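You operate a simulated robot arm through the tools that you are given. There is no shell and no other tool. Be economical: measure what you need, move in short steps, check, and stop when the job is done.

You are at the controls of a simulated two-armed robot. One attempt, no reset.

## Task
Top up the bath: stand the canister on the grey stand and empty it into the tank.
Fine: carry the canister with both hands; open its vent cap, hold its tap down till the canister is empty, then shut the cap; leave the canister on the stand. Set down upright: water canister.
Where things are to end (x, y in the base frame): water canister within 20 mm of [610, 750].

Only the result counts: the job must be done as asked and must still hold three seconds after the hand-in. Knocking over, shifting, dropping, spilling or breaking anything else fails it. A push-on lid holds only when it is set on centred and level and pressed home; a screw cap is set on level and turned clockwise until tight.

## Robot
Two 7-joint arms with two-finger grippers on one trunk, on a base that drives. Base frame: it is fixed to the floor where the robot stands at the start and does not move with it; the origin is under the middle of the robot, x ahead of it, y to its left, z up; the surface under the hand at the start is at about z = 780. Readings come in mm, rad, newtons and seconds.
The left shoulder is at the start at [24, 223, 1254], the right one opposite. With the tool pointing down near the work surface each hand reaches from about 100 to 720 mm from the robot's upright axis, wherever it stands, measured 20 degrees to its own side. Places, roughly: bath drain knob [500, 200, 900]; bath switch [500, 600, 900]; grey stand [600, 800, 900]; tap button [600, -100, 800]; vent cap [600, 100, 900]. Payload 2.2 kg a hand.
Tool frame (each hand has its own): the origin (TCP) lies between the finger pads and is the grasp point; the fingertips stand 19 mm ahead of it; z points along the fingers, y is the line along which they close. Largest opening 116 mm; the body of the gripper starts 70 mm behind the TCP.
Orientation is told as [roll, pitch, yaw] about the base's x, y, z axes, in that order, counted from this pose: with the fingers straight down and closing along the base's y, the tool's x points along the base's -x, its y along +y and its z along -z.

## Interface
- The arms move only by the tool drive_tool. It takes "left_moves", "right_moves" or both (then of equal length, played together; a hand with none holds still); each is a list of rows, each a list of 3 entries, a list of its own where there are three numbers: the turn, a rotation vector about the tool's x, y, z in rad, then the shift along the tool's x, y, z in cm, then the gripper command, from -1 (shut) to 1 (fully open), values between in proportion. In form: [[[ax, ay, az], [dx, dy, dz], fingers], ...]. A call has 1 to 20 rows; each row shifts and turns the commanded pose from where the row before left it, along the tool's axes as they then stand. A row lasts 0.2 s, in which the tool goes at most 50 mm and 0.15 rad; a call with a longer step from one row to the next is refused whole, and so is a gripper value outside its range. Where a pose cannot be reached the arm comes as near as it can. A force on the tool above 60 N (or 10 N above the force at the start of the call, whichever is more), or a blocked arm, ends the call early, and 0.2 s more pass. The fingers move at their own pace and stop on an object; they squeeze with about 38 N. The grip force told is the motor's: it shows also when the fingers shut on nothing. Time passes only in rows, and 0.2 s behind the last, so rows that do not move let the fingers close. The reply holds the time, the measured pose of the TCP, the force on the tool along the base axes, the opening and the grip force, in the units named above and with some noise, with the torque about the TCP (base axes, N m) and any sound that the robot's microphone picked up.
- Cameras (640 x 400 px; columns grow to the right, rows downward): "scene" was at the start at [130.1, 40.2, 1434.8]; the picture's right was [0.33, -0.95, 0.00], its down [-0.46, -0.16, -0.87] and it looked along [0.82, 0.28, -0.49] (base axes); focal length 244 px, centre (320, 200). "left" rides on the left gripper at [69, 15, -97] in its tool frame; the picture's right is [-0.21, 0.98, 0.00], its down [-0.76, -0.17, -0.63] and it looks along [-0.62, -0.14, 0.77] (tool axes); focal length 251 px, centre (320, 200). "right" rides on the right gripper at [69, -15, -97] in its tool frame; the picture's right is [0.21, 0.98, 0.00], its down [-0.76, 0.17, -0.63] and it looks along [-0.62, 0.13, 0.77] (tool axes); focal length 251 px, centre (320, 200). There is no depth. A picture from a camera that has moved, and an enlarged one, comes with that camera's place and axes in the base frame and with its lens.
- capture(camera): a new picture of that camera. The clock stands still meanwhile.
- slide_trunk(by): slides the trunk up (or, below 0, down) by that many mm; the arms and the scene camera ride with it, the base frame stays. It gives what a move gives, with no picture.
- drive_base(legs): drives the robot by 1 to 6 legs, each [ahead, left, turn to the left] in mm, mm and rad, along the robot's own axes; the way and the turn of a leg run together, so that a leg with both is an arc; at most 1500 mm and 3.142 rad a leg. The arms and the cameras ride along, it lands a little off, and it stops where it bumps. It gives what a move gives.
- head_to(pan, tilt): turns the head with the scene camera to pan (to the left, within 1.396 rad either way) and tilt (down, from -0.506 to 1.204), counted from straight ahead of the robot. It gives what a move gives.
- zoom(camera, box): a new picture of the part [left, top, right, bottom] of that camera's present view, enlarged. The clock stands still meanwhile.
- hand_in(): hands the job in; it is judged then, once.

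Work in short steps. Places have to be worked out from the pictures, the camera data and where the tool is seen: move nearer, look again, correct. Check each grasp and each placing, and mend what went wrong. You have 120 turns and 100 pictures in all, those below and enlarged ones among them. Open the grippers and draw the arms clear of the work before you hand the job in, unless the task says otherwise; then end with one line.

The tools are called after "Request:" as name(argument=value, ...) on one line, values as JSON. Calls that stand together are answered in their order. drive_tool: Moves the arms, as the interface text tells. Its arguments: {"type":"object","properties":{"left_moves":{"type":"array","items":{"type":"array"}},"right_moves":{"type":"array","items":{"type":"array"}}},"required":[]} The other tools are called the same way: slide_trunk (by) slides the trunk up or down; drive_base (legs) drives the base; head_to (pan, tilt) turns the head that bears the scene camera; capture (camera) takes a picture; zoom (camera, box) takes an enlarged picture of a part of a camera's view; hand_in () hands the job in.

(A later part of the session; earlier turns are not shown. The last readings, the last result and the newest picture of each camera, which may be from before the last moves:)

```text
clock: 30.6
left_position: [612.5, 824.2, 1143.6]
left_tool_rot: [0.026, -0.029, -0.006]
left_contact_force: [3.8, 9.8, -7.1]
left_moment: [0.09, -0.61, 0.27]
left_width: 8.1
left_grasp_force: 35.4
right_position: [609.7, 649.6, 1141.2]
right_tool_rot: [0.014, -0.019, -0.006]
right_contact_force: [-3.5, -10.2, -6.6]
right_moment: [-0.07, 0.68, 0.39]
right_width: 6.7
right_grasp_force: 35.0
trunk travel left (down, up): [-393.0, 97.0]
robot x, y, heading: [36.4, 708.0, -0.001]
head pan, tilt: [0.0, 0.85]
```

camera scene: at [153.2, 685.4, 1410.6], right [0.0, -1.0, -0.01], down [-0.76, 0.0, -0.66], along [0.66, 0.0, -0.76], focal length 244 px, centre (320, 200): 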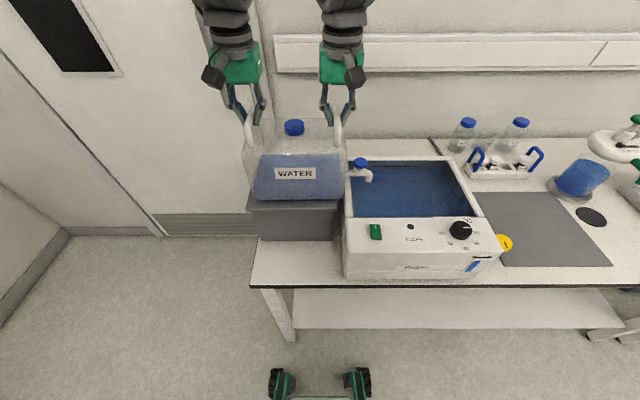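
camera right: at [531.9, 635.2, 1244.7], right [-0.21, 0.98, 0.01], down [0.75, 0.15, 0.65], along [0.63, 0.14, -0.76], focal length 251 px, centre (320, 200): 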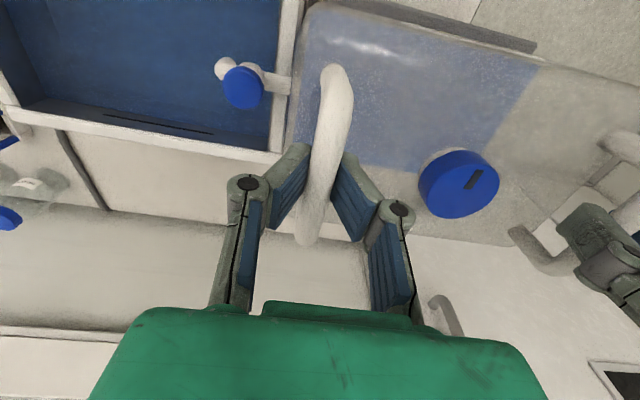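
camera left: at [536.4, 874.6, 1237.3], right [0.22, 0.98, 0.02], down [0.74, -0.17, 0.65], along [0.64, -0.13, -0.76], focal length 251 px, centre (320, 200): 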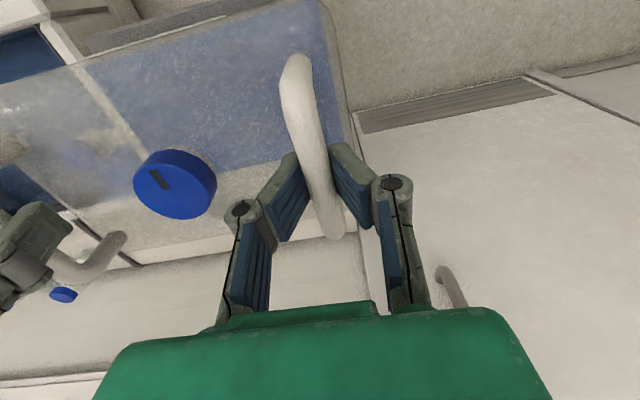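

Now [611, 737]. Another slow +8 mm.

Request:
drive_tool(left_moves=[[[0, 0, 0], [0, 0.16, 0], -1], [[0, 0, 0], [0, 0.16, 0], -1], [[0, 0, 0], [0, 0.16, 0], -1], [[0, 0, 0], [0, 0.16, 0], -1], [[0, 0, 0], [0, 0.16, 0], -1], [[0, 0, 0], [0, 0, 0], -1]], right_moves=[[[0, 0, 0], [0, 0.16, 0], -1], [[0, 0, 0], [0, 0.16, 0], -1], [[0, 0, 0], [0, 0.16, 0], -1], [[0, 0, 0], [0, 0.16, 0], -1], [[0, 0, 0], [0, 0.16, 0], -1], [[0, 0, 0], [0, 0, 0], -1]])

Request:
slide_trunk(by=-7)

```text
clock: 32.0
left_position: [612.3, 830.0, 1142.9]
left_tool_rot: [0.028, -0.029, -0.003]
left_contact_force: [6.9, 4.8, -6.3]
left_moment: [0.0, 0.53, 0.59]
left_width: 7.3
left_grasp_force: 35.1
right_position: [609.9, 654.0, 1141.6]
right_tool_rot: [0.018, -0.019, -0.005]
right_contact_force: [-7.5, -4.6, -6.5]
right_moment: [-0.01, -0.51, 0.61]
right_width: 6.4
right_grasp_force: 34.4
trunk travel left (down, up): [-393.0, 97.0]
robot x, y, heading: [38.4, 708.4, -0.001]
head pan, tilt: [0.0, 0.85]
```

```text
clock: 32.6
left_position: [611.4, 848.4, 1136.4]
left_tool_rot: [0.015, -0.031, -0.002]
left_contact_force: [0.7, 3.0, 0.3]
left_moment: [-0.09, 0.04, 0.04]
left_width: 6.5
left_grasp_force: 33.9
right_position: [608.5, 673.4, 1135.7]
right_tool_rot: [0.007, -0.02, -0.004]
right_contact_force: [-1.5, -2.6, -6.7]
right_moment: [-0.03, 0.48, 0.11]
right_width: 6.3
right_grasp_force: 34.3
trunk travel left (down, up): [-386.0, 104.0]
robot x, y, heading: [34.8, 713.6, -0.0]
head pan, tilt: [0.0, 0.85]
```

The left side has touched down (left load gone); position about [610, 761]. Lower a bit more until both sides rest.

Request:
slide_trunk(by=-4)

Request:
zoom(camera="scene", box=[220, 100, 420, 280])

Request:
capture(camera="left")

```text
clock: 33.1
left_position: [612.9, 817.6, 1132.5]
left_tool_rot: [0.035, -0.026, -0.007]
left_contact_force: [3.2, -0.3, -7.0]
left_moment: [0.03, -0.32, 0.26]
left_width: 6.0
left_grasp_force: 31.0
right_position: [609.8, 641.6, 1130.1]
right_tool_rot: [0.028, -0.019, -0.008]
right_contact_force: [-3.3, -2.8, -3.2]
right_moment: [0.02, 0.36, 0.34]
right_width: 6.3
right_grasp_force: 31.8
trunk travel left (down, up): [-382.0, 108.0]
robot x, y, heading: [33.4, 700.6, -0.001]
head pan, tilt: [0.0, 0.85]
```

```text
2.22 times, centred on (320, 190) of scene
camera zoom: at [160.6, 691.6, 1387.6], right [0.0, -1.0, -0.01], down [-0.76, 0.01, -0.66], along [0.66, 0.01, -0.76], focal length 541 px, centre (320, 222)
```

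zoom: 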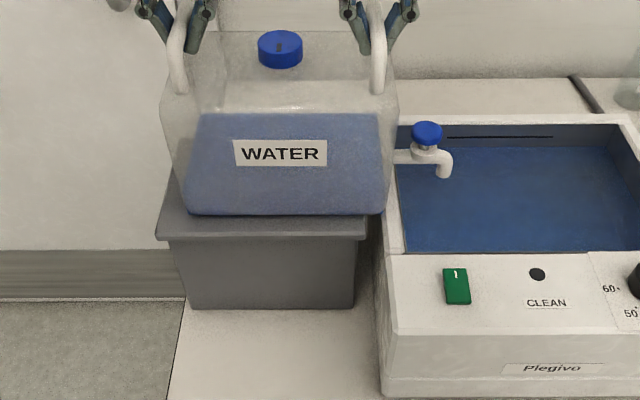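

```text
63 pictures are left
camera left: at [541.3, 828.9, 1229.5], right [0.22, 0.97, 0.04], down [0.74, -0.19, 0.65], along [0.64, -0.11, -0.76], focal length 251 px, centre (320, 200)
```

left: 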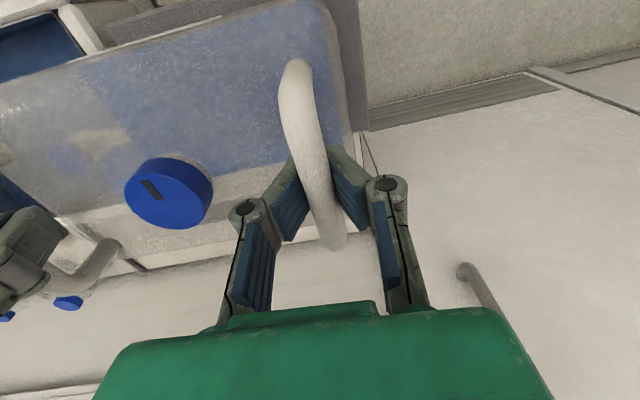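

The sway flips with each trunk motion. Hold still for 2 s and see where it settles.

Request:
drive_tool(left_moves=[[[0, 0, 0], [0, 0, 0], -1], [[0, 0, 0], [0, 0, 0], -1], [[0, 0, 0], [0, 0, 0], -1], [[0, 0, 0], [0, 0, 0], -1], [[0, 0, 0], [0, 0, 0], -1]])

Request:
drive_tool(left_moves=[[[0, 0, 0], [0, 0, 0], -1], [[0, 0, 0], [0, 0, 0], -1]])

Request:
zoom(camera="scene", box=[220, 100, 420, 280])

```text
clock: 34.3
left_position: [612.0, 837.7, 1132.2]
left_tool_rot: [0.024, -0.028, -0.006]
left_contact_force: [-0.1, -1.3, -6.1]
left_moment: [0.02, -0.52, -0.05]
left_width: 5.9
left_grasp_force: 30.5
right_position: [610.0, 661.2, 1131.4]
right_tool_rot: [0.013, -0.02, -0.005]
right_contact_force: [0.0, 1.3, -7.2]
right_moment: [0.0, 0.54, -0.01]
right_width: 6.0
right_grasp_force: 31.2
trunk travel left (down, up): [-382.0, 108.0]
robot x, y, heading: [37.5, 707.4, -0.003]
head pan, tilt: [0.0, 0.85]
```

```text
clock: 34.9
left_position: [613.1, 819.6, 1132.5]
left_tool_rot: [0.032, -0.03, -0.005]
left_contact_force: [2.5, -4.4, -8.5]
left_moment: [0.1, -0.21, 0.23]
left_width: 6.0
left_grasp_force: 31.2
right_position: [609.0, 642.6, 1129.9]
right_tool_rot: [0.026, -0.019, -0.005]
right_contact_force: [-3.5, 1.8, -5.4]
right_moment: [0.08, 0.21, 0.17]
right_width: 6.1
right_grasp_force: 30.1
trunk travel left (down, up): [-382.0, 108.0]
robot x, y, heading: [33.7, 703.4, -0.001]
head pan, tilt: [0.0, 0.85]
```

```text
2.22 times, centred on (320, 190) of scene
camera zoom: at [161.3, 695.3, 1387.5], right [0.0, -1.0, -0.01], down [-0.76, 0.01, -0.66], along [0.66, 0.01, -0.76], focal length 541 px, centre (320, 222)
```

zoom: 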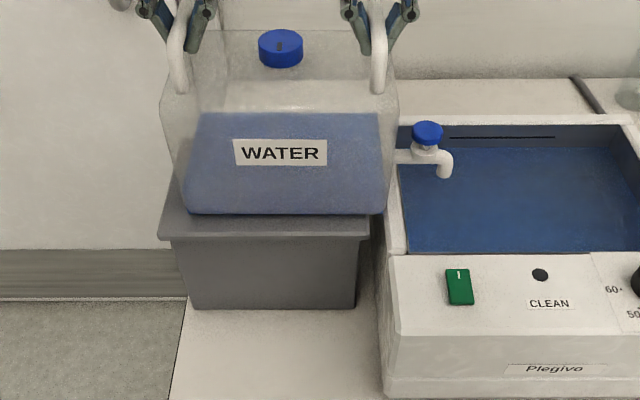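

It is a slow sway oscillation around y≈741, well within tolerance, with the canister just above the stand. Lower gently until the stand takes the load.

Request:
slide_trunk(by=-6)

Request:
zoom(camera="scene", box=[220, 100, 420, 280])

```text
clock: 35.5
left_position: [611.1, 846.8, 1126.4]
left_tool_rot: [0.016, -0.029, -0.003]
left_contact_force: [-0.1, -2.2, -1.3]
left_moment: [0.01, -0.01, 0.01]
left_width: 0.1
left_grasp_force: 28.5
right_position: [610.1, 670.3, 1125.9]
right_tool_rot: [0.008, -0.021, -0.005]
right_contact_force: [-1.4, 5.1, -1.8]
right_moment: [-0.05, 0.01, 0.01]
right_width: 0.0
right_grasp_force: 28.7
trunk travel left (down, up): [-376.0, 114.0]
robot x, y, heading: [33.9, 711.0, 0.001]
head pan, tilt: [0.0, 0.85]
```

```text
2.22 times, centred on (320, 190) of scene
camera zoom: at [159.5, 722.9, 1381.8], right [0.0, -1.0, 0.01], down [-0.75, -0.01, -0.66], along [0.66, -0.01, -0.75], focal length 541 px, centre (320, 222)
```

zoom: 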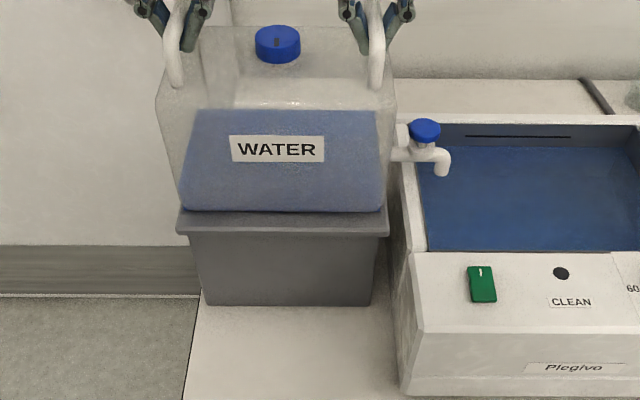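

The load is off both hands: the canister stands on the stand. Open the fingers and raise both hands clear.

Request:
drive_tool(left_moves=[[[0, 0, 0], [0, 0, 0], 0.35], [[0, 0, 0], [0, 0, 0], 0.35], [[0, 0, 0], [0, 0, -2], 0.35], [[0, 0, 0], [0, 0, -4], 0.35], [[0, 0, 0], [0, 0, -4], 0.35], [[0, 0, 0], [0, 0, -2], 0.35]], right_moves=[[[0, 0, 0], [0, 0, 0], 0.35], [[0, 0, 0], [0, 0, 0], 0.35], [[0, 0, 0], [0, 0, -2], 0.35], [[0, 0, 0], [0, 0, -4], 0.35], [[0, 0, 0], [0, 0, -4], 0.35], [[0, 0, 0], [0, 0, -2], 0.35]])

Request:
capture(camera="scene")

Request:
capture(camera="left")

Request:
capture(camera="right")

```text
clock: 36.9
left_position: [609.0, 822.7, 1247.9]
left_tool_rot: [0.028, -0.028, -0.005]
left_contact_force: [-0.5, -0.5, 0.0]
left_moment: [0.04, -0.01, -0.02]
left_width: 78.4
left_grasp_force: 0.0
right_position: [607.1, 648.4, 1246.2]
right_tool_rot: [0.021, -0.018, -0.006]
right_contact_force: [-0.5, -1.5, -0.5]
right_moment: [0.06, 0.01, -0.01]
right_width: 78.4
right_grasp_force: 0.0
trunk travel left (down, up): [-376.0, 114.0]
robot x, y, heading: [34.7, 702.7, 0.002]
head pan, tilt: [0.0, 0.85]
```

```text
60 pictures are left
camera scene: at [158.6, 700.1, 1381.9], right [0.0, -1.0, -0.01], down [-0.75, 0.0, -0.66], along [0.66, 0.0, -0.75], focal length 244 px, centre (320, 200)
```

scene: 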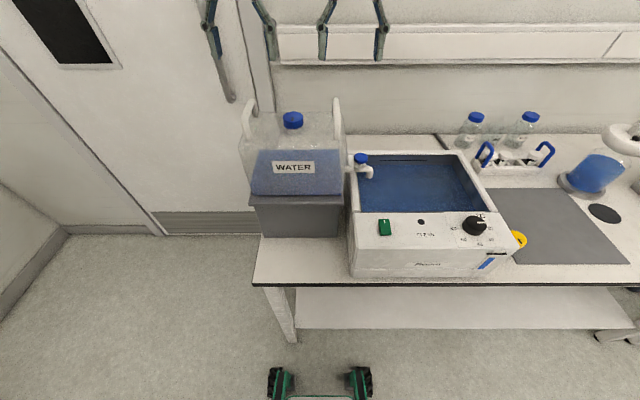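

```text
59 pictures are left
camera left: at [537.4, 836.2, 1343.6], right [0.22, 0.98, 0.04], down [0.74, -0.19, 0.65], along [0.64, -0.12, -0.76], focal length 251 px, centre (320, 200)
```

left: 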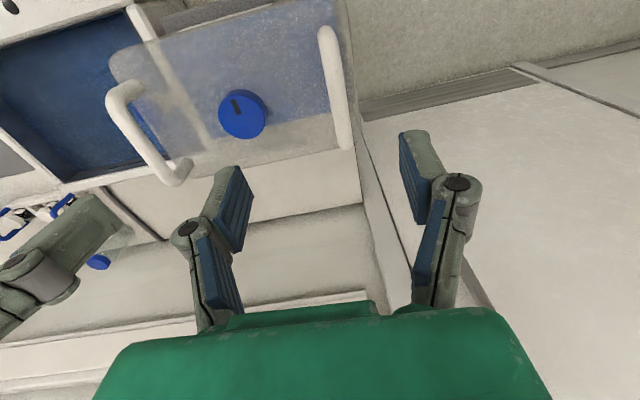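

```text
58 pictures are left
camera right: at [536.2, 632.6, 1338.8], right [-0.21, 0.98, 0.02], down [0.74, 0.15, 0.65], along [0.63, 0.15, -0.76], focal length 251 px, centre (320, 200)
```

right: 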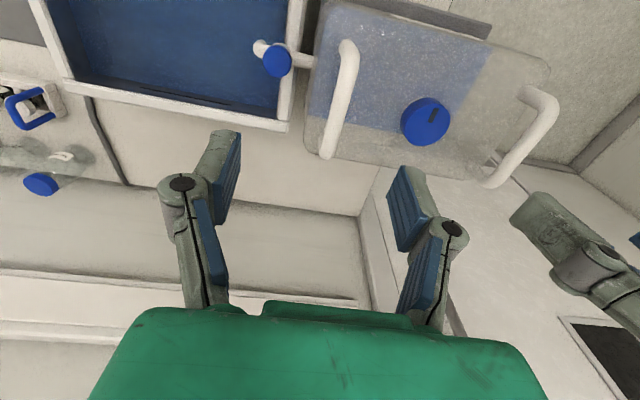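

The canister stands at cap [610, 754, 1113] – within 5 mm. Check whether the body sway dies out now, with the cap enlarged.

Request:
drive_tool(left_moves=[[[0, 0, 0], [0, 0, 0], 0.0]])

Request:
drive_tool(left_moves=[[[0, 0, 0], [0, 0, 0], 0.0]])

Request:
drive_tool(left_moves=[[[0, 0, 0], [0, 0, 0], 0.0]])

Request:
drive_tool(left_moves=[[[0, 0, 0], [0, 0, 0], 0.0]])

Request:
zoom(camera="left", box=[180, 60, 300, 160])

Request:
zoom(camera="right", box=[220, 10, 340, 110])

Request:
zoom(camera="scene", box=[240, 90, 400, 190])

```text
clock: 37.2
left_position: [608.2, 839.1, 1245.6]
left_tool_rot: [0.018, -0.03, -0.004]
left_contact_force: [0.7, 0.4, 0.2]
left_moment: [-0.07, 0.0, 0.01]
left_width: 58.1
left_grasp_force: 0.2
right_position: [605.5, 663.2, 1245.3]
right_tool_rot: [0.011, -0.021, -0.004]
right_contact_force: [-0.3, 0.3, 0.0]
right_moment: [-0.06, 0.04, -0.01]
right_width: 78.0
right_grasp_force: 0.0
trunk travel left (down, up): [-376.0, 114.0]
robot x, y, heading: [35.8, 707.2, 0.0]
head pan, tilt: [0.0, 0.85]
```

```text
clock: 37.6
left_position: [609.0, 825.5, 1246.5]
left_tool_rot: [0.028, -0.028, -0.005]
left_contact_force: [0.7, 0.3, -0.9]
left_moment: [0.04, -0.01, -0.02]
left_width: 57.9
left_grasp_force: 0.1
right_position: [606.3, 650.8, 1245.6]
right_tool_rot: [0.02, -0.021, -0.007]
right_contact_force: [0.2, -0.4, -0.2]
right_moment: [0.0, -0.01, -0.02]
right_width: 78.4
right_grasp_force: 0.0
trunk travel left (down, up): [-376.0, 114.0]
robot x, y, heading: [33.5, 706.1, -0.001]
head pan, tilt: [0.0, 0.85]
```

```text
clock: 38.0
left_position: [608.4, 834.4, 1245.2]
left_tool_rot: [0.021, -0.031, -0.003]
left_contact_force: [-1.1, 0.4, 0.3]
left_moment: [0.03, 0.02, -0.01]
left_width: 58.2
left_grasp_force: 0.1
right_position: [606.3, 659.9, 1245.2]
right_tool_rot: [0.014, -0.019, -0.004]
right_contact_force: [0.1, 0.0, 0.1]
right_moment: [0.01, -0.01, 0.02]
right_width: 78.5
right_grasp_force: 0.1
trunk travel left (down, up): [-376.0, 114.0]
robot x, y, heading: [34.5, 708.8, 0.0]
head pan, tilt: [0.0, 0.85]
```

```text
clock: 38.5
left_position: [608.4, 830.3, 1246.0]
left_tool_rot: [0.024, -0.031, -0.004]
left_contact_force: [-0.8, -0.3, 0.2]
left_moment: [0.02, 0.03, -0.01]
left_width: 57.9
left_grasp_force: 0.0
right_position: [606.3, 655.2, 1245.4]
right_tool_rot: [0.018, -0.022, -0.006]
right_contact_force: [-0.4, -0.4, 0.4]
right_moment: [0.03, -0.01, 0.01]
right_width: 78.2
right_grasp_force: 0.1
trunk travel left (down, up): [-376.0, 114.0]
robot x, y, heading: [34.9, 702.5, -0.002]
head pan, tilt: [0.0, 0.85]
```

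```text
4.00 times, centred on (240, 110) of left
camera zoom: at [537.4, 842.3, 1342.9], right [0.22, 0.98, 0.03], down [0.74, -0.19, 0.65], along [0.64, -0.12, -0.76], focal length 1006 px, centre (640, 560)
```

zoom: 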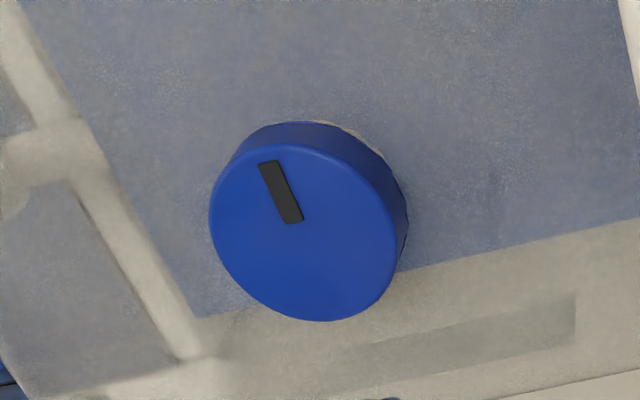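

```text
4.00 times, centred on (280, 60) of right
camera zoom: at [536.2, 638.9, 1339.0], right [-0.21, 0.98, 0.01], down [0.74, 0.15, 0.65], along [0.63, 0.15, -0.76], focal length 1006 px, centre (480, 760)
```

zoom: 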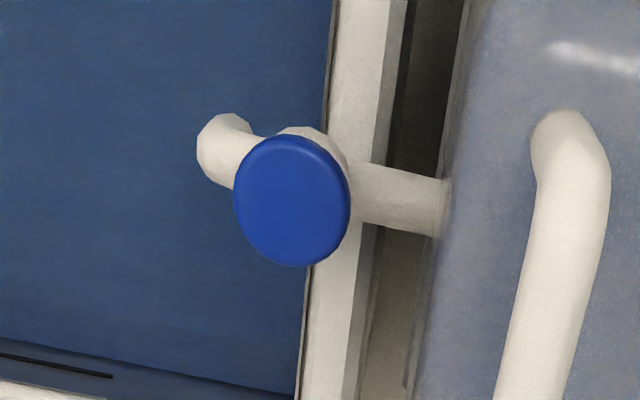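

```text
4.00 times, centred on (320, 140) of scene
camera zoom: at [158.9, 708.3, 1381.9], right [0.0, -1.0, 0.0], down [-0.75, 0.0, -0.66], along [0.66, 0.0, -0.75], focal length 974 px, centre (320, 440)
```

zoom: 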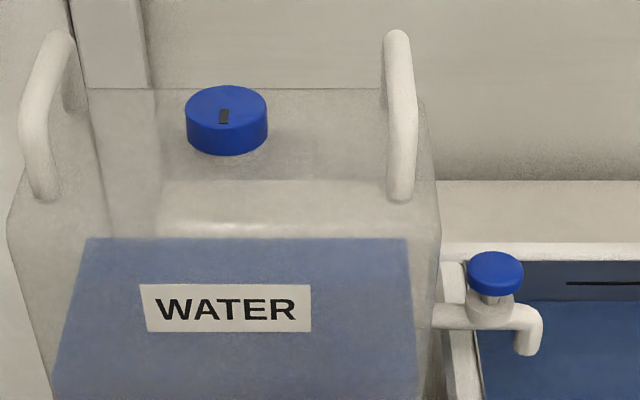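

Sway has died out. Cap ≈ [610, 754, 1113] with pointer toward the robot; tap button top ≈ [606, 606, 1025]. Move the right hand away and the left hand above the cap, and level it.

Request:
drive_tool(left_moves=[[[0, 0, 0], [0, 0, 0], 0.05], [[0, 0, 0], [0, -1.5, 0], 0.05], [[0, 0, 0], [0, -1.5, 0.5], 0.05], [[0, 0, 0], [0, -1.5, 1], 0.05], [[0, 0, 0], [0, -1.5, 2], 0.05], [[0, 0, 0], [-0.2, -1.5, 2], 0.05], [[0, 0, 0], [0, 0, 0], 0.05], [[0, 0, 0], [0, 0, 0], 0.05], [[0, 0, 0], [0, 0, 0], 0.05], [[0, 0, 0], [0, 0, 0], 0.05]], right_moves=[[[0, 0, 0], [0, -2, 0], 0], [[0, 0, 0], [0, -4, 0], 0], [[0, 0, 0], [0, -4, 0], 0], [[0, 0, 0], [0, -4, 0], 0], [[0, 0, 0], [0, -4, 0], 0], [[0, 0, 0], [0, -2, 0], -1], [[0, 0, 0], [0, 0, 0], -1], [[0, 0, 0], [0, 0, 0], -1], [[0, 0, 0], [0, 0, 0], -1], [[0, 0, 0], [0, 0, 0], -1]])

Request:
capture(camera="left")

Request:
capture(camera="scene")

```text
clock: 40.6
left_position: [614.4, 759.9, 1192.0]
left_tool_rot: [0.016, -0.029, 0.006]
left_contact_force: [-0.3, 0.5, -0.8]
left_moment: [-0.01, 0.01, 0.02]
left_width: 61.0
left_grasp_force: 0.1
right_position: [605.1, 452.4, 1242.8]
right_tool_rot: [0.017, -0.021, -0.006]
right_contact_force: [0.7, -0.6, -0.1]
right_moment: [0.01, 0.01, -0.01]
right_width: 0.0
right_grasp_force: 28.4
trunk travel left (down, up): [-376.0, 114.0]
robot x, y, heading: [33.4, 706.6, -0.001]
head pan, tilt: [0.0, 0.85]
```

```text
54 pictures are left
camera left: at [543.4, 772.2, 1288.9], right [0.21, 0.98, 0.02], down [0.74, -0.17, 0.65], along [0.64, -0.12, -0.76], focal length 251 px, centre (320, 200)
```

left: 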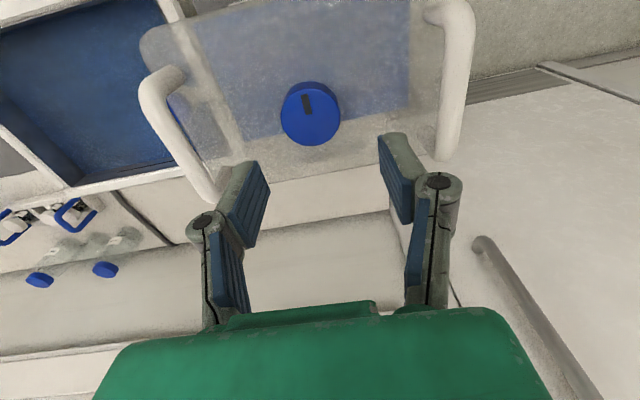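

```text
53 pictures are left
camera scene: at [158.9, 705.6, 1381.9], right [0.0, -1.0, 0.0], down [-0.75, 0.0, -0.66], along [0.66, 0.0, -0.75], focal length 244 px, centre (320, 200)
```

scene: 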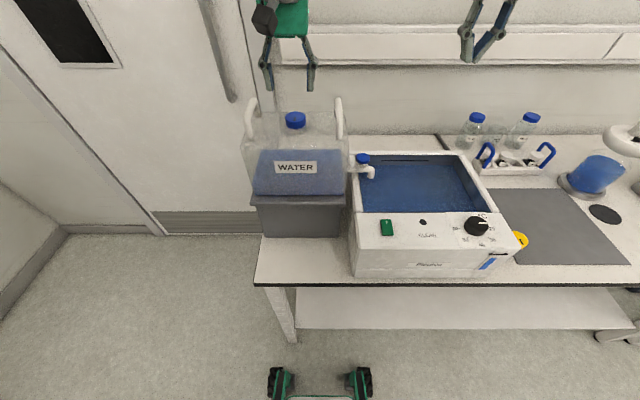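

Cap recomputed at [610, 754, 1113]. Level the tool, align, and descend to z≈1120.

Request:
drive_tool(left_moves=[[[0.016, 0.029, -0.006], [0.4, -0.55, 0], 0.05], [[0, 0, 0], [0, 0, 2.0], 0.05], [[0, 0, 0], [0, 0, 2.0], 0.05], [[0, 0, 0], [0, 0, 2.0], 0.05], [[0, 0, 0], [0, 0, 1.2], 0.05], [[0, 0, 0], [0, 0, 0], 0.05], [[0, 0, 0], [0, 0, 0], 0.05], [[0, 0, 0], [0, 0, 0], 0.05]])

Request:
capture(camera="left")

Request:
zoom(camera="scene", box=[220, 50, 380, 150])

```text
clock: 42.5
left_position: [610.4, 755.6, 1118.9]
left_tool_rot: [0.001, 0.001, 0.014]
left_contact_force: [0.4, 0.6, 0.9]
left_moment: [0.02, 0.01, 0.03]
left_width: 60.8
left_grasp_force: 0.0
right_position: [605.8, 453.2, 1242.7]
right_tool_rot: [0.017, -0.02, -0.006]
right_contact_force: [0.1, 0.2, 0.0]
right_moment: [-0.02, -0.02, 0.01]
right_width: 0.2
right_grasp_force: 28.5
trunk travel left (down, up): [-376.0, 114.0]
robot x, y, heading: [30.6, 707.7, 0.004]
head pan, tilt: [0.0, 0.85]
```

```text
52 pictures are left
camera left: at [541.7, 769.2, 1217.5], right [0.2, 0.98, 0.0], down [0.76, -0.16, 0.63], along [0.62, -0.13, -0.78], focal length 251 px, centre (320, 200)
```

left: 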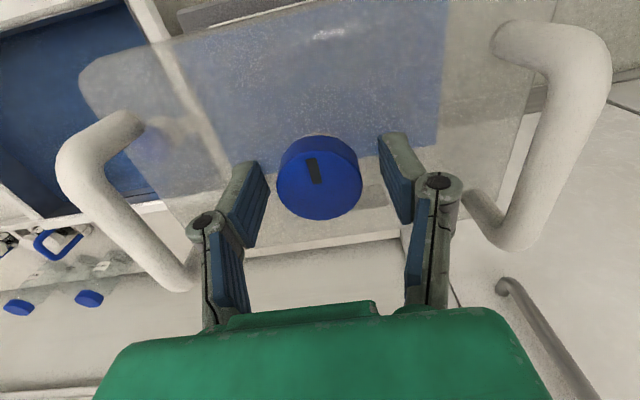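

```text
4.00 times, centred on (300, 100) of scene
camera zoom: at [159.1, 706.4, 1381.9], right [0.0, -1.0, 0.0], down [-0.75, 0.0, -0.66], along [0.66, 0.0, -0.75], focal length 974 px, centre (400, 600)
```

zoom: 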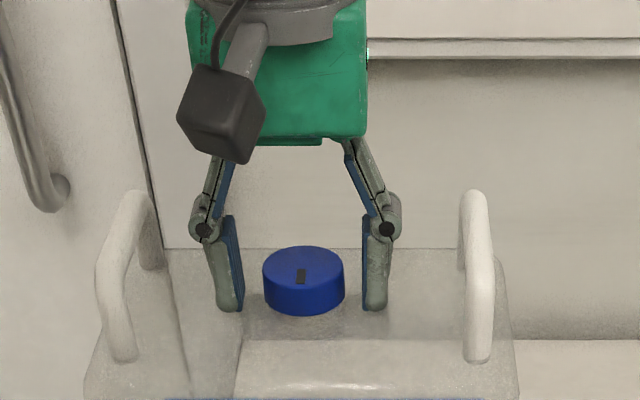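

Cap is centred between the fingers. Lower 3 mm and close on it.

Request:
drive_tool(left_moves=[[[0, 0, 0], [0, 0, 0.3], 0.05], [[0, 0, 0], [0, 0, 0], -1], [[0, 0, 0], [0, 0, 0], -1], [[0, 0, 0], [0, 0, 0], -1]])

Request:
zoom(camera="left", box=[180, 80, 460, 270])

```text
clock: 43.5
left_position: [608.5, 754.3, 1116.9]
left_tool_rot: [0.0, 0.0, 0.012]
left_contact_force: [0.2, -1.0, 2.2]
left_moment: [-0.12, 0.05, 0.0]
left_width: 41.2
left_grasp_force: 38.4
right_position: [605.9, 454.2, 1244.9]
right_tool_rot: [0.018, -0.019, -0.005]
right_contact_force: [-0.6, -0.1, 0.4]
right_moment: [-0.04, 0.03, 0.03]
right_width: 0.0
right_grasp_force: 28.4
trunk travel left (down, up): [-376.0, 114.0]
robot x, y, heading: [33.0, 703.1, 0.002]
head pan, tilt: [0.0, 0.85]
```

```text
2.11 times, centred on (320, 175) of left
camera zoom: at [541.2, 768.9, 1215.0], right [0.2, 0.98, 0.0], down [0.76, -0.16, 0.63], along [0.62, -0.13, -0.77], focal length 529 px, centre (320, 253)
```

zoom: 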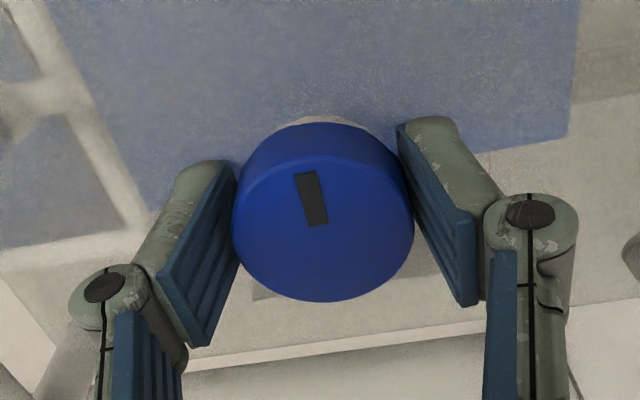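

Cap gripped (41 mm). Turn it counter-clockwise by about 0.6 rad and watch torque.

Request:
drive_tool(left_moves=[[[0, 0, -0.12], [0, 0, 0], -1], [[0, 0, -0.12], [0, 0, 0], -1], [[0, 0, -0.12], [0, 0, 0], -1], [[0, 0, -0.12], [0, 0, 0], -1], [[0, 0, -0.12], [0, 0, 0], -1]])

Request:
zoom(camera="scene", box=[220, 50, 380, 150])

```text
clock: 44.6
left_position: [619.3, 773.6, 1128.6]
left_tool_rot: [-0.039, 0.028, 0.657]
left_contact_force: [0.3, 0.1, -13.3]
left_moment: [0.06, 0.03, 0.0]
left_width: 41.3
left_grasp_force: 37.6
right_position: [607.1, 454.1, 1243.8]
right_tool_rot: [0.017, -0.02, -0.005]
right_contact_force: [0.0, -0.3, 0.6]
right_moment: [0.0, 0.01, 0.0]
right_width: 0.2
right_grasp_force: 28.4
trunk travel left (down, up): [-376.0, 114.0]
robot x, y, heading: [37.1, 705.2, 0.0]
head pan, tilt: [0.0, 0.85]
```

```text
4.00 times, centred on (300, 100) of scene
camera zoom: at [161.1, 707.1, 1381.6], right [0.0, -1.0, 0.0], down [-0.76, 0.0, -0.66], along [0.66, 0.0, -0.76], focal length 974 px, centre (400, 600)
```

zoom: 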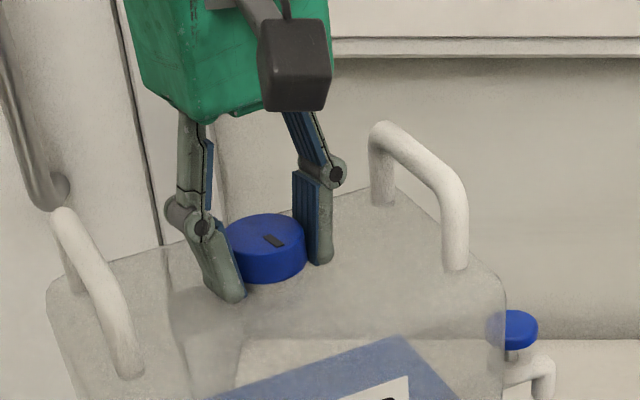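

The whole canister turned and hangs from the cap (13 N): the canister must be held while the cap is turned. Reverse exactly to put it back.

Request:
drive_tool(left_moves=[[[0, 0, 0.06], [0, 0, 0], -1], [[0, 0, 0.06], [0, 0, 0], -1], [[0, 0, 0.06], [0, 0, 0], -1], [[0, 0, 0.06], [0, 0, 0], -1], [[0, 0, 0.06], [0, 0, 0], -1], [[0, 0, 0.06], [0, 0, 0], -1], [[0, 0, 0.06], [0, 0, 0], -1], [[0, 0, 0.06], [0, 0, 0], -1], [[0, 0, 0.06], [0, 0, 0], -1], [[0, 0, 0.06], [0, 0, 0], -1], [[0, 0, 0], [0, 0, 0], -1]])

Request:
capture(camera="scene")

```text
clock: 47.0
left_position: [609.1, 750.8, 1115.4]
left_tool_rot: [0.009, -0.003, 0.001]
left_contact_force: [5.6, 1.1, 8.7]
left_moment: [-0.73, -0.2, 0.27]
left_width: 40.7
left_grasp_force: 38.2
right_position: [605.2, 453.8, 1244.1]
right_tool_rot: [0.017, -0.022, -0.006]
right_contact_force: [0.6, -0.3, 0.2]
right_moment: [-0.01, 0.0, 0.0]
right_width: 0.0
right_grasp_force: 28.8
trunk travel left (down, up): [-376.0, 114.0]
robot x, y, heading: [32.7, 707.6, 0.002]
head pan, tilt: [0.0, 0.85]
```

```text
48 pictures are left
camera scene: at [158.9, 707.0, 1381.9], right [0.0, -1.0, 0.0], down [-0.75, 0.0, -0.66], along [0.66, 0.0, -0.75], focal length 244 px, centre (320, 200)
```

scene: 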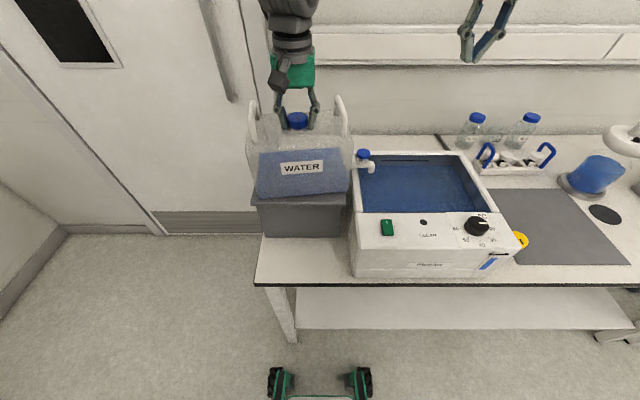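

It is back on the stand. Release the cap, raise the left hand and inspect; also test how the wrist turns in free air.

Request:
drive_tool(left_moves=[[[0, 0, 0], [0, 0, 0], 0.05], [[0, 0, 0], [0, 0, 0], 0.05], [[0, 0, 0], [0, 0, -2], 0.05], [[0, 0, 0], [0, 0, -3], 0.05], [[0, 0, 0], [0, 0, -3], 0.05], [[0, 0, 0], [0, 0, 0], 0.05], [[0, 0, 0], [0, 0, 0], 0.05]])

Request:
capture(camera="left")

Request:
zoom(camera="scene", box=[220, 90, 420, 250])

Request:
drive_tool(left_moves=[[[0, 0, -0.14], [0, 0, 0], 0.05], [[0, 0, -0.14], [0, 0, 0], 0.05], [[0, 0, -0.14], [0, 0, 0], 0.05], [[0, 0, -0.14], [0, 0, 0], 0.05], [[0, 0, -0.14], [0, 0, 0], 0.05], [[0, 0, 0], [0, 0, 0], 0.05], [[0, 0, 0], [0, 0, 0], 0.05]])

Request:
drive_tool(left_moves=[[[0, 0, 0.14], [0, 0, 0], 0.05], [[0, 0, 0.14], [0, 0, 0], 0.05], [[0, 0, 0.14], [0, 0, 0], 0.05], [[0, 0, 0.14], [0, 0, 0], 0.05], [[0, 0, 0.14], [0, 0, 0], 0.05], [[0, 0, 0.14], [0, 0, 0], 0.05], [[0, 0, 0.14], [0, 0, 0], 0.05], [[0, 0, 0.14], [0, 0, 0], 0.05], [[0, 0, 0.14], [0, 0, 0], 0.05], [[0, 0, 0.14], [0, 0, 0], 0.05], [[0, 0, 0], [0, 0, 0], 0.05], [[0, 0, 0], [0, 0, 0], 0.05]])

```text
clock: 48.6
left_position: [605.2, 750.5, 1194.3]
left_tool_rot: [0.011, -0.002, 0.003]
left_contact_force: [0.2, 0.1, 0.0]
left_moment: [0.02, 0.01, 0.02]
left_width: 61.3
left_grasp_force: 0.1
right_position: [605.5, 452.9, 1242.9]
right_tool_rot: [0.018, -0.021, -0.005]
right_contact_force: [-0.4, -1.3, -0.7]
right_moment: [-0.04, 0.02, 0.0]
right_width: 0.0
right_grasp_force: 28.6
trunk travel left (down, up): [-376.0, 114.0]
robot x, y, heading: [34.5, 709.1, 0.001]
head pan, tilt: [0.0, 0.85]
```

```text
47 pictures are left
camera left: at [536.9, 764.7, 1292.7], right [0.21, 0.98, 0.01], down [0.76, -0.17, 0.63], along [0.62, -0.13, -0.78], focal length 251 px, centre (320, 200)
```

left: 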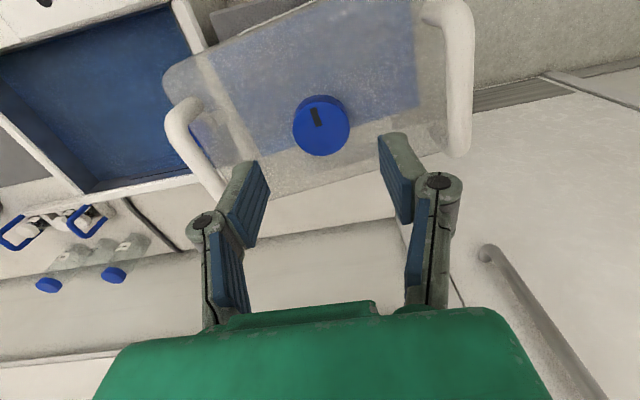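

```text
2.50 times, centred on (320, 170) of scene
camera zoom: at [158.7, 706.4, 1381.9], right [0.0, -1.0, 0.0], down [-0.75, 0.0, -0.66], along [0.66, 0.0, -0.75], focal length 609 px, centre (320, 275)
```

zoom: 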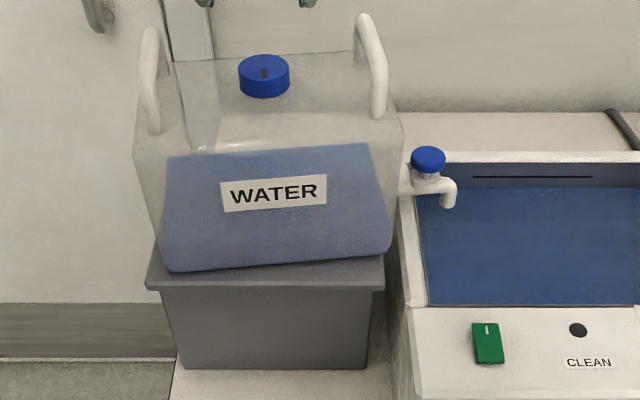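

```text
clock: 50.5
left_position: [613.3, 775.5, 1218.7]
left_tool_rot: [-0.049, 0.019, 0.748]
left_contact_force: [0.1, 0.0, 0.1]
left_moment: [0.0, -0.02, 0.02]
left_width: 61.0
left_grasp_force: 0.1
right_position: [600.4, 454.6, 1246.6]
right_tool_rot: [0.018, -0.025, -0.005]
right_contact_force: [-0.1, 0.0, -0.3]
right_moment: [-0.01, 0.0, 0.01]
right_width: 0.1
right_grasp_force: 29.5
trunk travel left (down, up): [-376.0, 114.0]
robot x, y, heading: [34.7, 702.0, 0.006]
head pan, tilt: [0.0, 0.85]
stopped in row 7 (left hand): the arm was blocked; the commanded pose is now the measured one
```

```text
clock: 53.0
left_position: [613.0, 772.4, 1218.4]
left_tool_rot: [-0.024, -0.043, -0.654]
left_contact_force: [-0.2, 0.0, -0.2]
left_moment: [-0.02, 0.0, 0.04]
left_width: 60.9
left_grasp_force: 0.1
right_position: [602.0, 453.9, 1245.6]
right_tool_rot: [0.017, -0.023, -0.005]
right_contact_force: [-0.2, 0.7, 0.6]
right_moment: [-0.02, -0.02, -0.04]
right_width: 0.0
right_grasp_force: 28.3
trunk travel left (down, up): [-376.0, 114.0]
robot x, y, heading: [34.6, 704.7, -0.001]
head pan, tilt: [0.0, 0.85]
```

The left wrist limits near yaw +0.6, but turning to −0.65 is fine, so I'll start the cap grip at negative yaw. The canister is at cap [611, 750], turned ~4°. Now roll the right hand to come from the −y side and hold the right handle as a counter-grip.

Request:
drive_tool(right_moves=[[[-0.147, 0, 0], [0, 0, 0], -0.1], [[-0.147, 0, 0], [0, 0, 0], -0.1], [[-0.147, 0, 0], [0, 0, 0], -0.1], [[-0.147, 0, 0], [0, 0, 0], -0.1], [[-0.147, 0, 0], [0, 0, 0], -0.1], [[-0.147, 0, 0], [0, 0, 0], -0.1], [[-0.147, 0, 0], [0, 0, 0], -0.1], [[0, 0, 0], [0, 0.4, 3.5], -0.1], [[0, 0, 0], [0, 0.4, 3.5], -0.1], [[0, 0, 0], [0, 0.4, 3.5], -0.1], [[0, 0, 0], [0, 0.4, 3.0], -0.1], [[0, 0, 0], [0, 0, 0], -0.1], [[0, 0, 0], [0, 0, 0], -0.1]])

Request:
capture(camera="right")

Request:
capture(camera="scene")

```text
clock: 55.9
left_position: [614.2, 771.7, 1219.1]
left_tool_rot: [-0.023, -0.044, -0.653]
left_contact_force: [0.1, -0.1, 0.3]
left_moment: [0.0, 0.0, 0.02]
left_width: 60.8
left_grasp_force: 0.0
right_position: [603.1, 577.6, 1192.5]
right_tool_rot: [1.046, -0.024, -0.005]
right_contact_force: [0.2, 0.2, 0.1]
right_moment: [0.0, 0.0, -0.05]
right_width: 52.1
right_grasp_force: 0.0
trunk travel left (down, up): [-376.0, 114.0]
robot x, y, heading: [35.0, 702.7, -0.002]
head pan, tilt: [0.0, 0.85]
```

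```text
45 pictures are left
camera right: at [534.1, 487.4, 1224.4], right [-0.23, 0.49, 0.84], down [0.74, -0.47, 0.48], along [0.63, 0.73, -0.26], focal length 251 px, centre (320, 200)
```

right: 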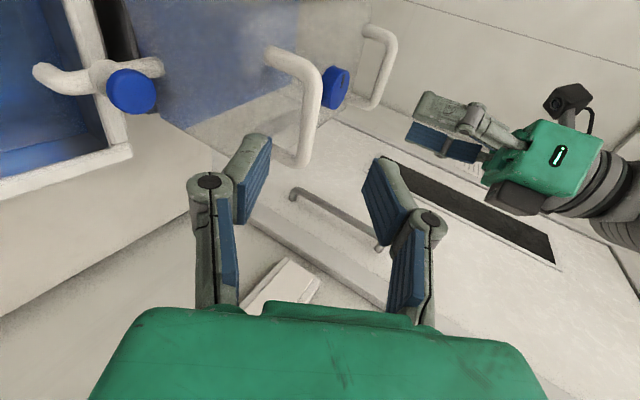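

```text
44 pictures are left
camera scene: at [159.1, 704.7, 1381.9], right [0.0, -1.0, 0.0], down [-0.75, 0.0, -0.66], along [0.66, 0.0, -0.75], focal length 244 px, centre (320, 200)
```

scene: 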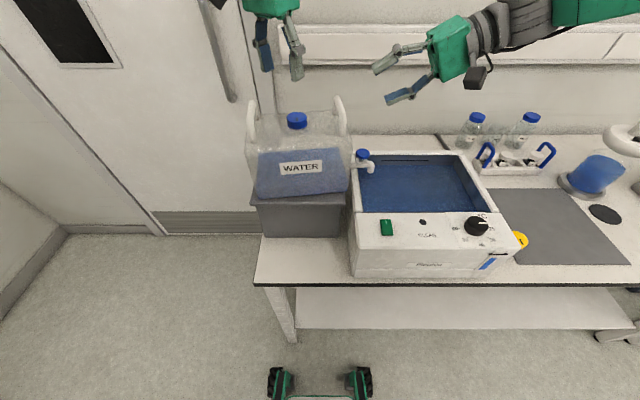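

The right camera puts the bar at about [610, 664, 1127], i.e. lower than where I gripped before (that explains the slip). Approach most of the way along the fingers and check.

Request:
drive_tool(right_moves=[[[0, 0, 0], [-0.3, -0.65, 2.0], -0.1], [[0, 0, 0], [0, -0.65, 2.0], -0.1], [[0, 0, 0], [0, 0, 2.0], -0.1], [[0, 0, 0], [0, 0, 2.0], -0.1], [[0, 0, 0], [0, 0, 0], -0.1], [[0, 0, 0], [0, 0, 0], -0.1]])

Request:
capture(camera="right")

Request:
zoom(camera="scene", box=[220, 50, 420, 190])

```text
clock: 57.2
left_position: [614.2, 771.5, 1219.3]
left_tool_rot: [-0.025, -0.044, -0.653]
left_contact_force: [-1.2, 0.2, 0.8]
left_moment: [0.03, 0.01, 0.02]
left_width: 60.9
left_grasp_force: 0.0
right_position: [607.3, 642.2, 1139.3]
right_tool_rot: [1.046, -0.024, -0.004]
right_contact_force: [0.2, 0.1, 0.4]
right_moment: [-0.01, 0.01, 0.01]
right_width: 51.8
right_grasp_force: 0.1
trunk travel left (down, up): [-376.0, 114.0]
robot x, y, heading: [36.9, 708.5, 0.0]
head pan, tilt: [0.0, 0.85]
```

```text
43 pictures are left
camera right: at [537.9, 551.3, 1172.6], right [-0.23, 0.49, 0.84], down [0.74, -0.47, 0.48], along [0.63, 0.73, -0.26], focal length 251 px, centre (320, 200)
```

right: 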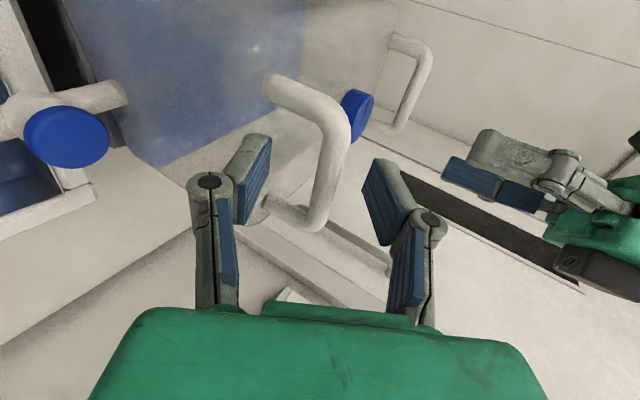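

```text
2.86 times, centred on (320, 120) of scene
camera zoom: at [159.2, 706.2, 1381.9], right [0.0, -1.0, 0.0], down [-0.75, 0.0, -0.66], along [0.66, 0.0, -0.75], focal length 696 px, centre (320, 429)
```

zoom: 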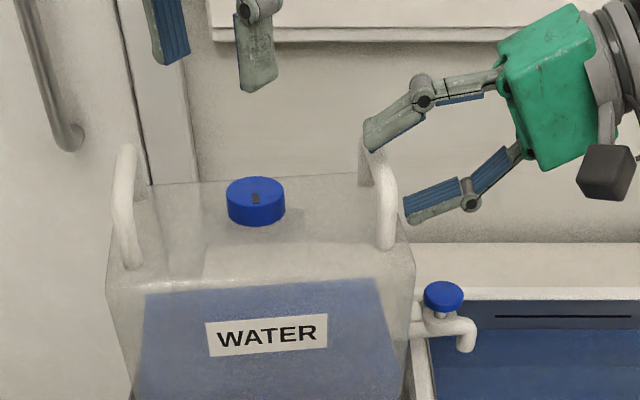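

The bar lies between the fingers. Advance 25 mm and close on the handle.

Request:
drive_tool(right_moves=[[[0, 0, 0], [0, 0.15, 1.3], -0.1], [[0, 0, 0], [0, 0, 1.2], -0.1], [[0, 0, 0], [0, 0, 0], -0.1], [[0, 0, 0], [0, 0, 0], -1], [[0, 0, 0], [0, 0, 0], -1], [[0, 0, 0], [0, 0, 0], -1]])

Request:
capture(camera="right")

Request:
zoom(camera="scene", box=[220, 50, 420, 190])

```text
clock: 58.6
left_position: [612.8, 773.8, 1220.0]
left_tool_rot: [-0.024, -0.044, -0.655]
left_contact_force: [-0.5, -0.8, 0.0]
left_moment: [0.0, -0.01, 0.0]
left_width: 61.1
left_grasp_force: 0.0
right_position: [608.1, 666.1, 1130.1]
right_tool_rot: [1.043, -0.024, -0.004]
right_contact_force: [-2.0, 3.6, 3.8]
right_moment: [0.02, -0.07, 0.06]
right_width: 5.9
right_grasp_force: 30.1
trunk travel left (down, up): [-376.0, 114.0]
robot x, y, heading: [33.9, 706.7, -0.0]
head pan, tilt: [0.0, 0.85]
```

```text
41 pictures are left
camera right: at [538.3, 576.2, 1162.4], right [-0.23, 0.49, 0.84], down [0.74, -0.47, 0.48], along [0.63, 0.73, -0.26], focal length 251 px, centre (320, 200)
```

right: 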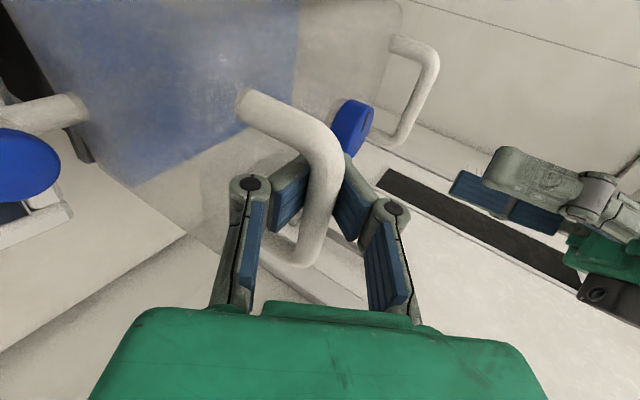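

```text
2.86 times, centred on (320, 120) of scene
camera zoom: at [158.6, 708.6, 1382.0], right [0.0, -1.0, 0.0], down [-0.75, 0.0, -0.66], along [0.66, 0.0, -0.75], focal length 696 px, centre (320, 429)
```

zoom: 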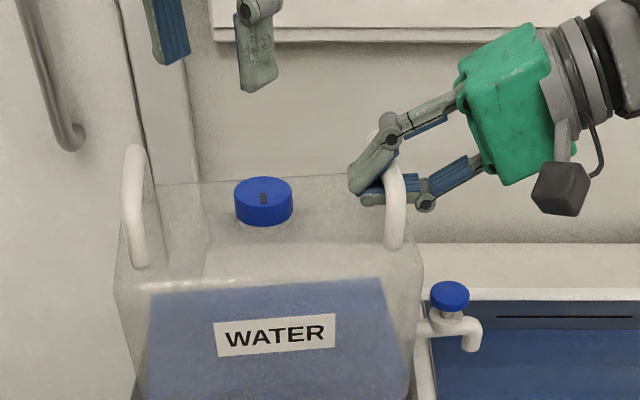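

The handle is enclosed by the right fingers. Now turn the left hand to yaw −1 and bring it above the cap.

Request:
drive_tool(left_moves=[[[0.0075, 0.0495, 0], [-0.7, -1.1, 1], 0.05], [[0, 0, 0], [-0.7, -1.1, 1], 0.05], [[0, 0, 0.12], [0, 0, 1], 0.05], [[0, 0, 0.12], [0, 0, 0.5], 0.05], [[0, 0, 0.11], [0, 0, 0], 0.05], [[0, 0, 0], [0, 0, 0], 0.05], [[0, 0, 0], [0, 0, 0], 0.05]])

Request:
capture(camera="left")

Request:
zoom(camera="scene", box=[220, 50, 420, 190])

```text
clock: 60.2
left_position: [609.5, 747.4, 1184.0]
left_tool_rot: [-0.033, -0.004, -1.007]
left_contact_force: [-0.2, -0.9, 0.1]
left_moment: [-0.02, -0.02, 0.02]
left_width: 60.9
left_grasp_force: 0.1
right_position: [607.7, 665.5, 1131.0]
right_tool_rot: [1.046, -0.026, -0.005]
right_contact_force: [0.4, 2.4, 2.0]
right_moment: [-0.01, -0.05, 0.02]
right_width: 3.3
right_grasp_force: 30.1
trunk travel left (down, up): [-376.0, 114.0]
robot x, y, heading: [35.6, 708.6, 0.002]
head pan, tilt: [0.0, 0.85]
```

```text
39 pictures are left
camera left: at [589.4, 814.8, 1281.3], right [0.94, 0.34, -0.03], down [0.28, -0.71, 0.64], along [0.2, -0.61, -0.77], focal length 251 px, centre (320, 200)
```

left: 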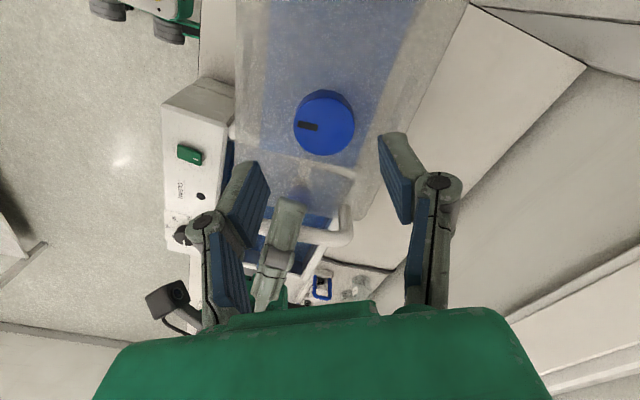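

```text
2.86 times, centred on (320, 120) of scene
camera zoom: at [159.3, 707.5, 1381.9], right [0.0, -1.0, 0.0], down [-0.75, 0.0, -0.66], along [0.66, 0.0, -0.75], focal length 696 px, centre (320, 429)
```

zoom: 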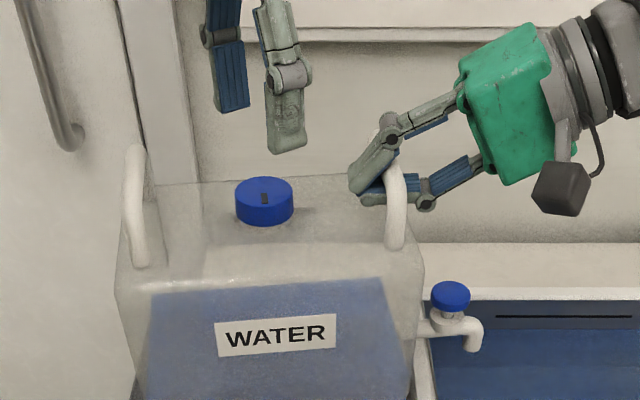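

Cap is at about [611, 748]; the left hand is right above it. Level and descend to z≈1120.

Request:
drive_tool(left_moves=[[[-0.018, 0.028, 0], [0, 0, 0], 0.05], [[0, 0, 0], [0, 0, 2.0], 0.05], [[0, 0, 0], [0, 0, 2.0], 0.05], [[0, 0, 0], [0, 0, 2.0], 0.05], [[0, 0, 0], [0, 0, 0.5], 0.05], [[0, 0, 0], [0, 0, 0], 0.05], [[0, 0, 0], [0, 0, 0], 0.05]])

Request:
capture(camera="left")

```text
clock: 61.9
left_position: [608.7, 745.8, 1119.1]
left_tool_rot: [-0.013, 0.022, -1.006]
left_contact_force: [0.1, 0.0, 0.2]
left_moment: [-0.02, 0.0, 0.0]
left_width: 60.9
left_grasp_force: 0.0
right_position: [608.3, 665.1, 1130.7]
right_tool_rot: [1.044, -0.024, -0.005]
right_contact_force: [-0.1, 2.6, 1.6]
right_moment: [0.0, -0.05, 0.01]
right_width: 3.0
right_grasp_force: 30.4
trunk travel left (down, up): [-376.0, 114.0]
robot x, y, heading: [32.8, 704.8, 0.001]
head pan, tilt: [0.0, 0.85]
```

```text
37 pictures are left
camera left: at [588.1, 811.0, 1218.1], right [0.94, 0.34, -0.02], down [0.28, -0.74, 0.62], along [0.2, -0.59, -0.79], focal length 251 px, centre (320, 200)
```

left: 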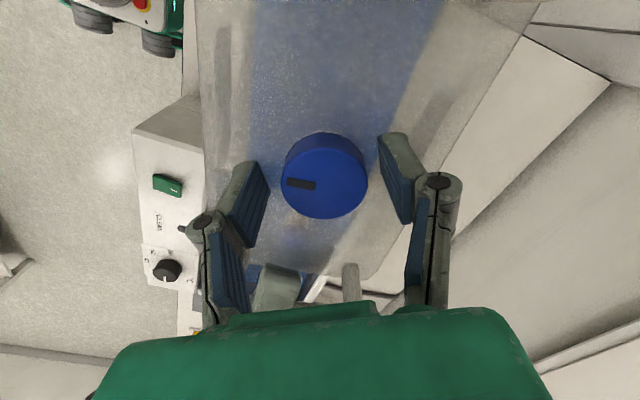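

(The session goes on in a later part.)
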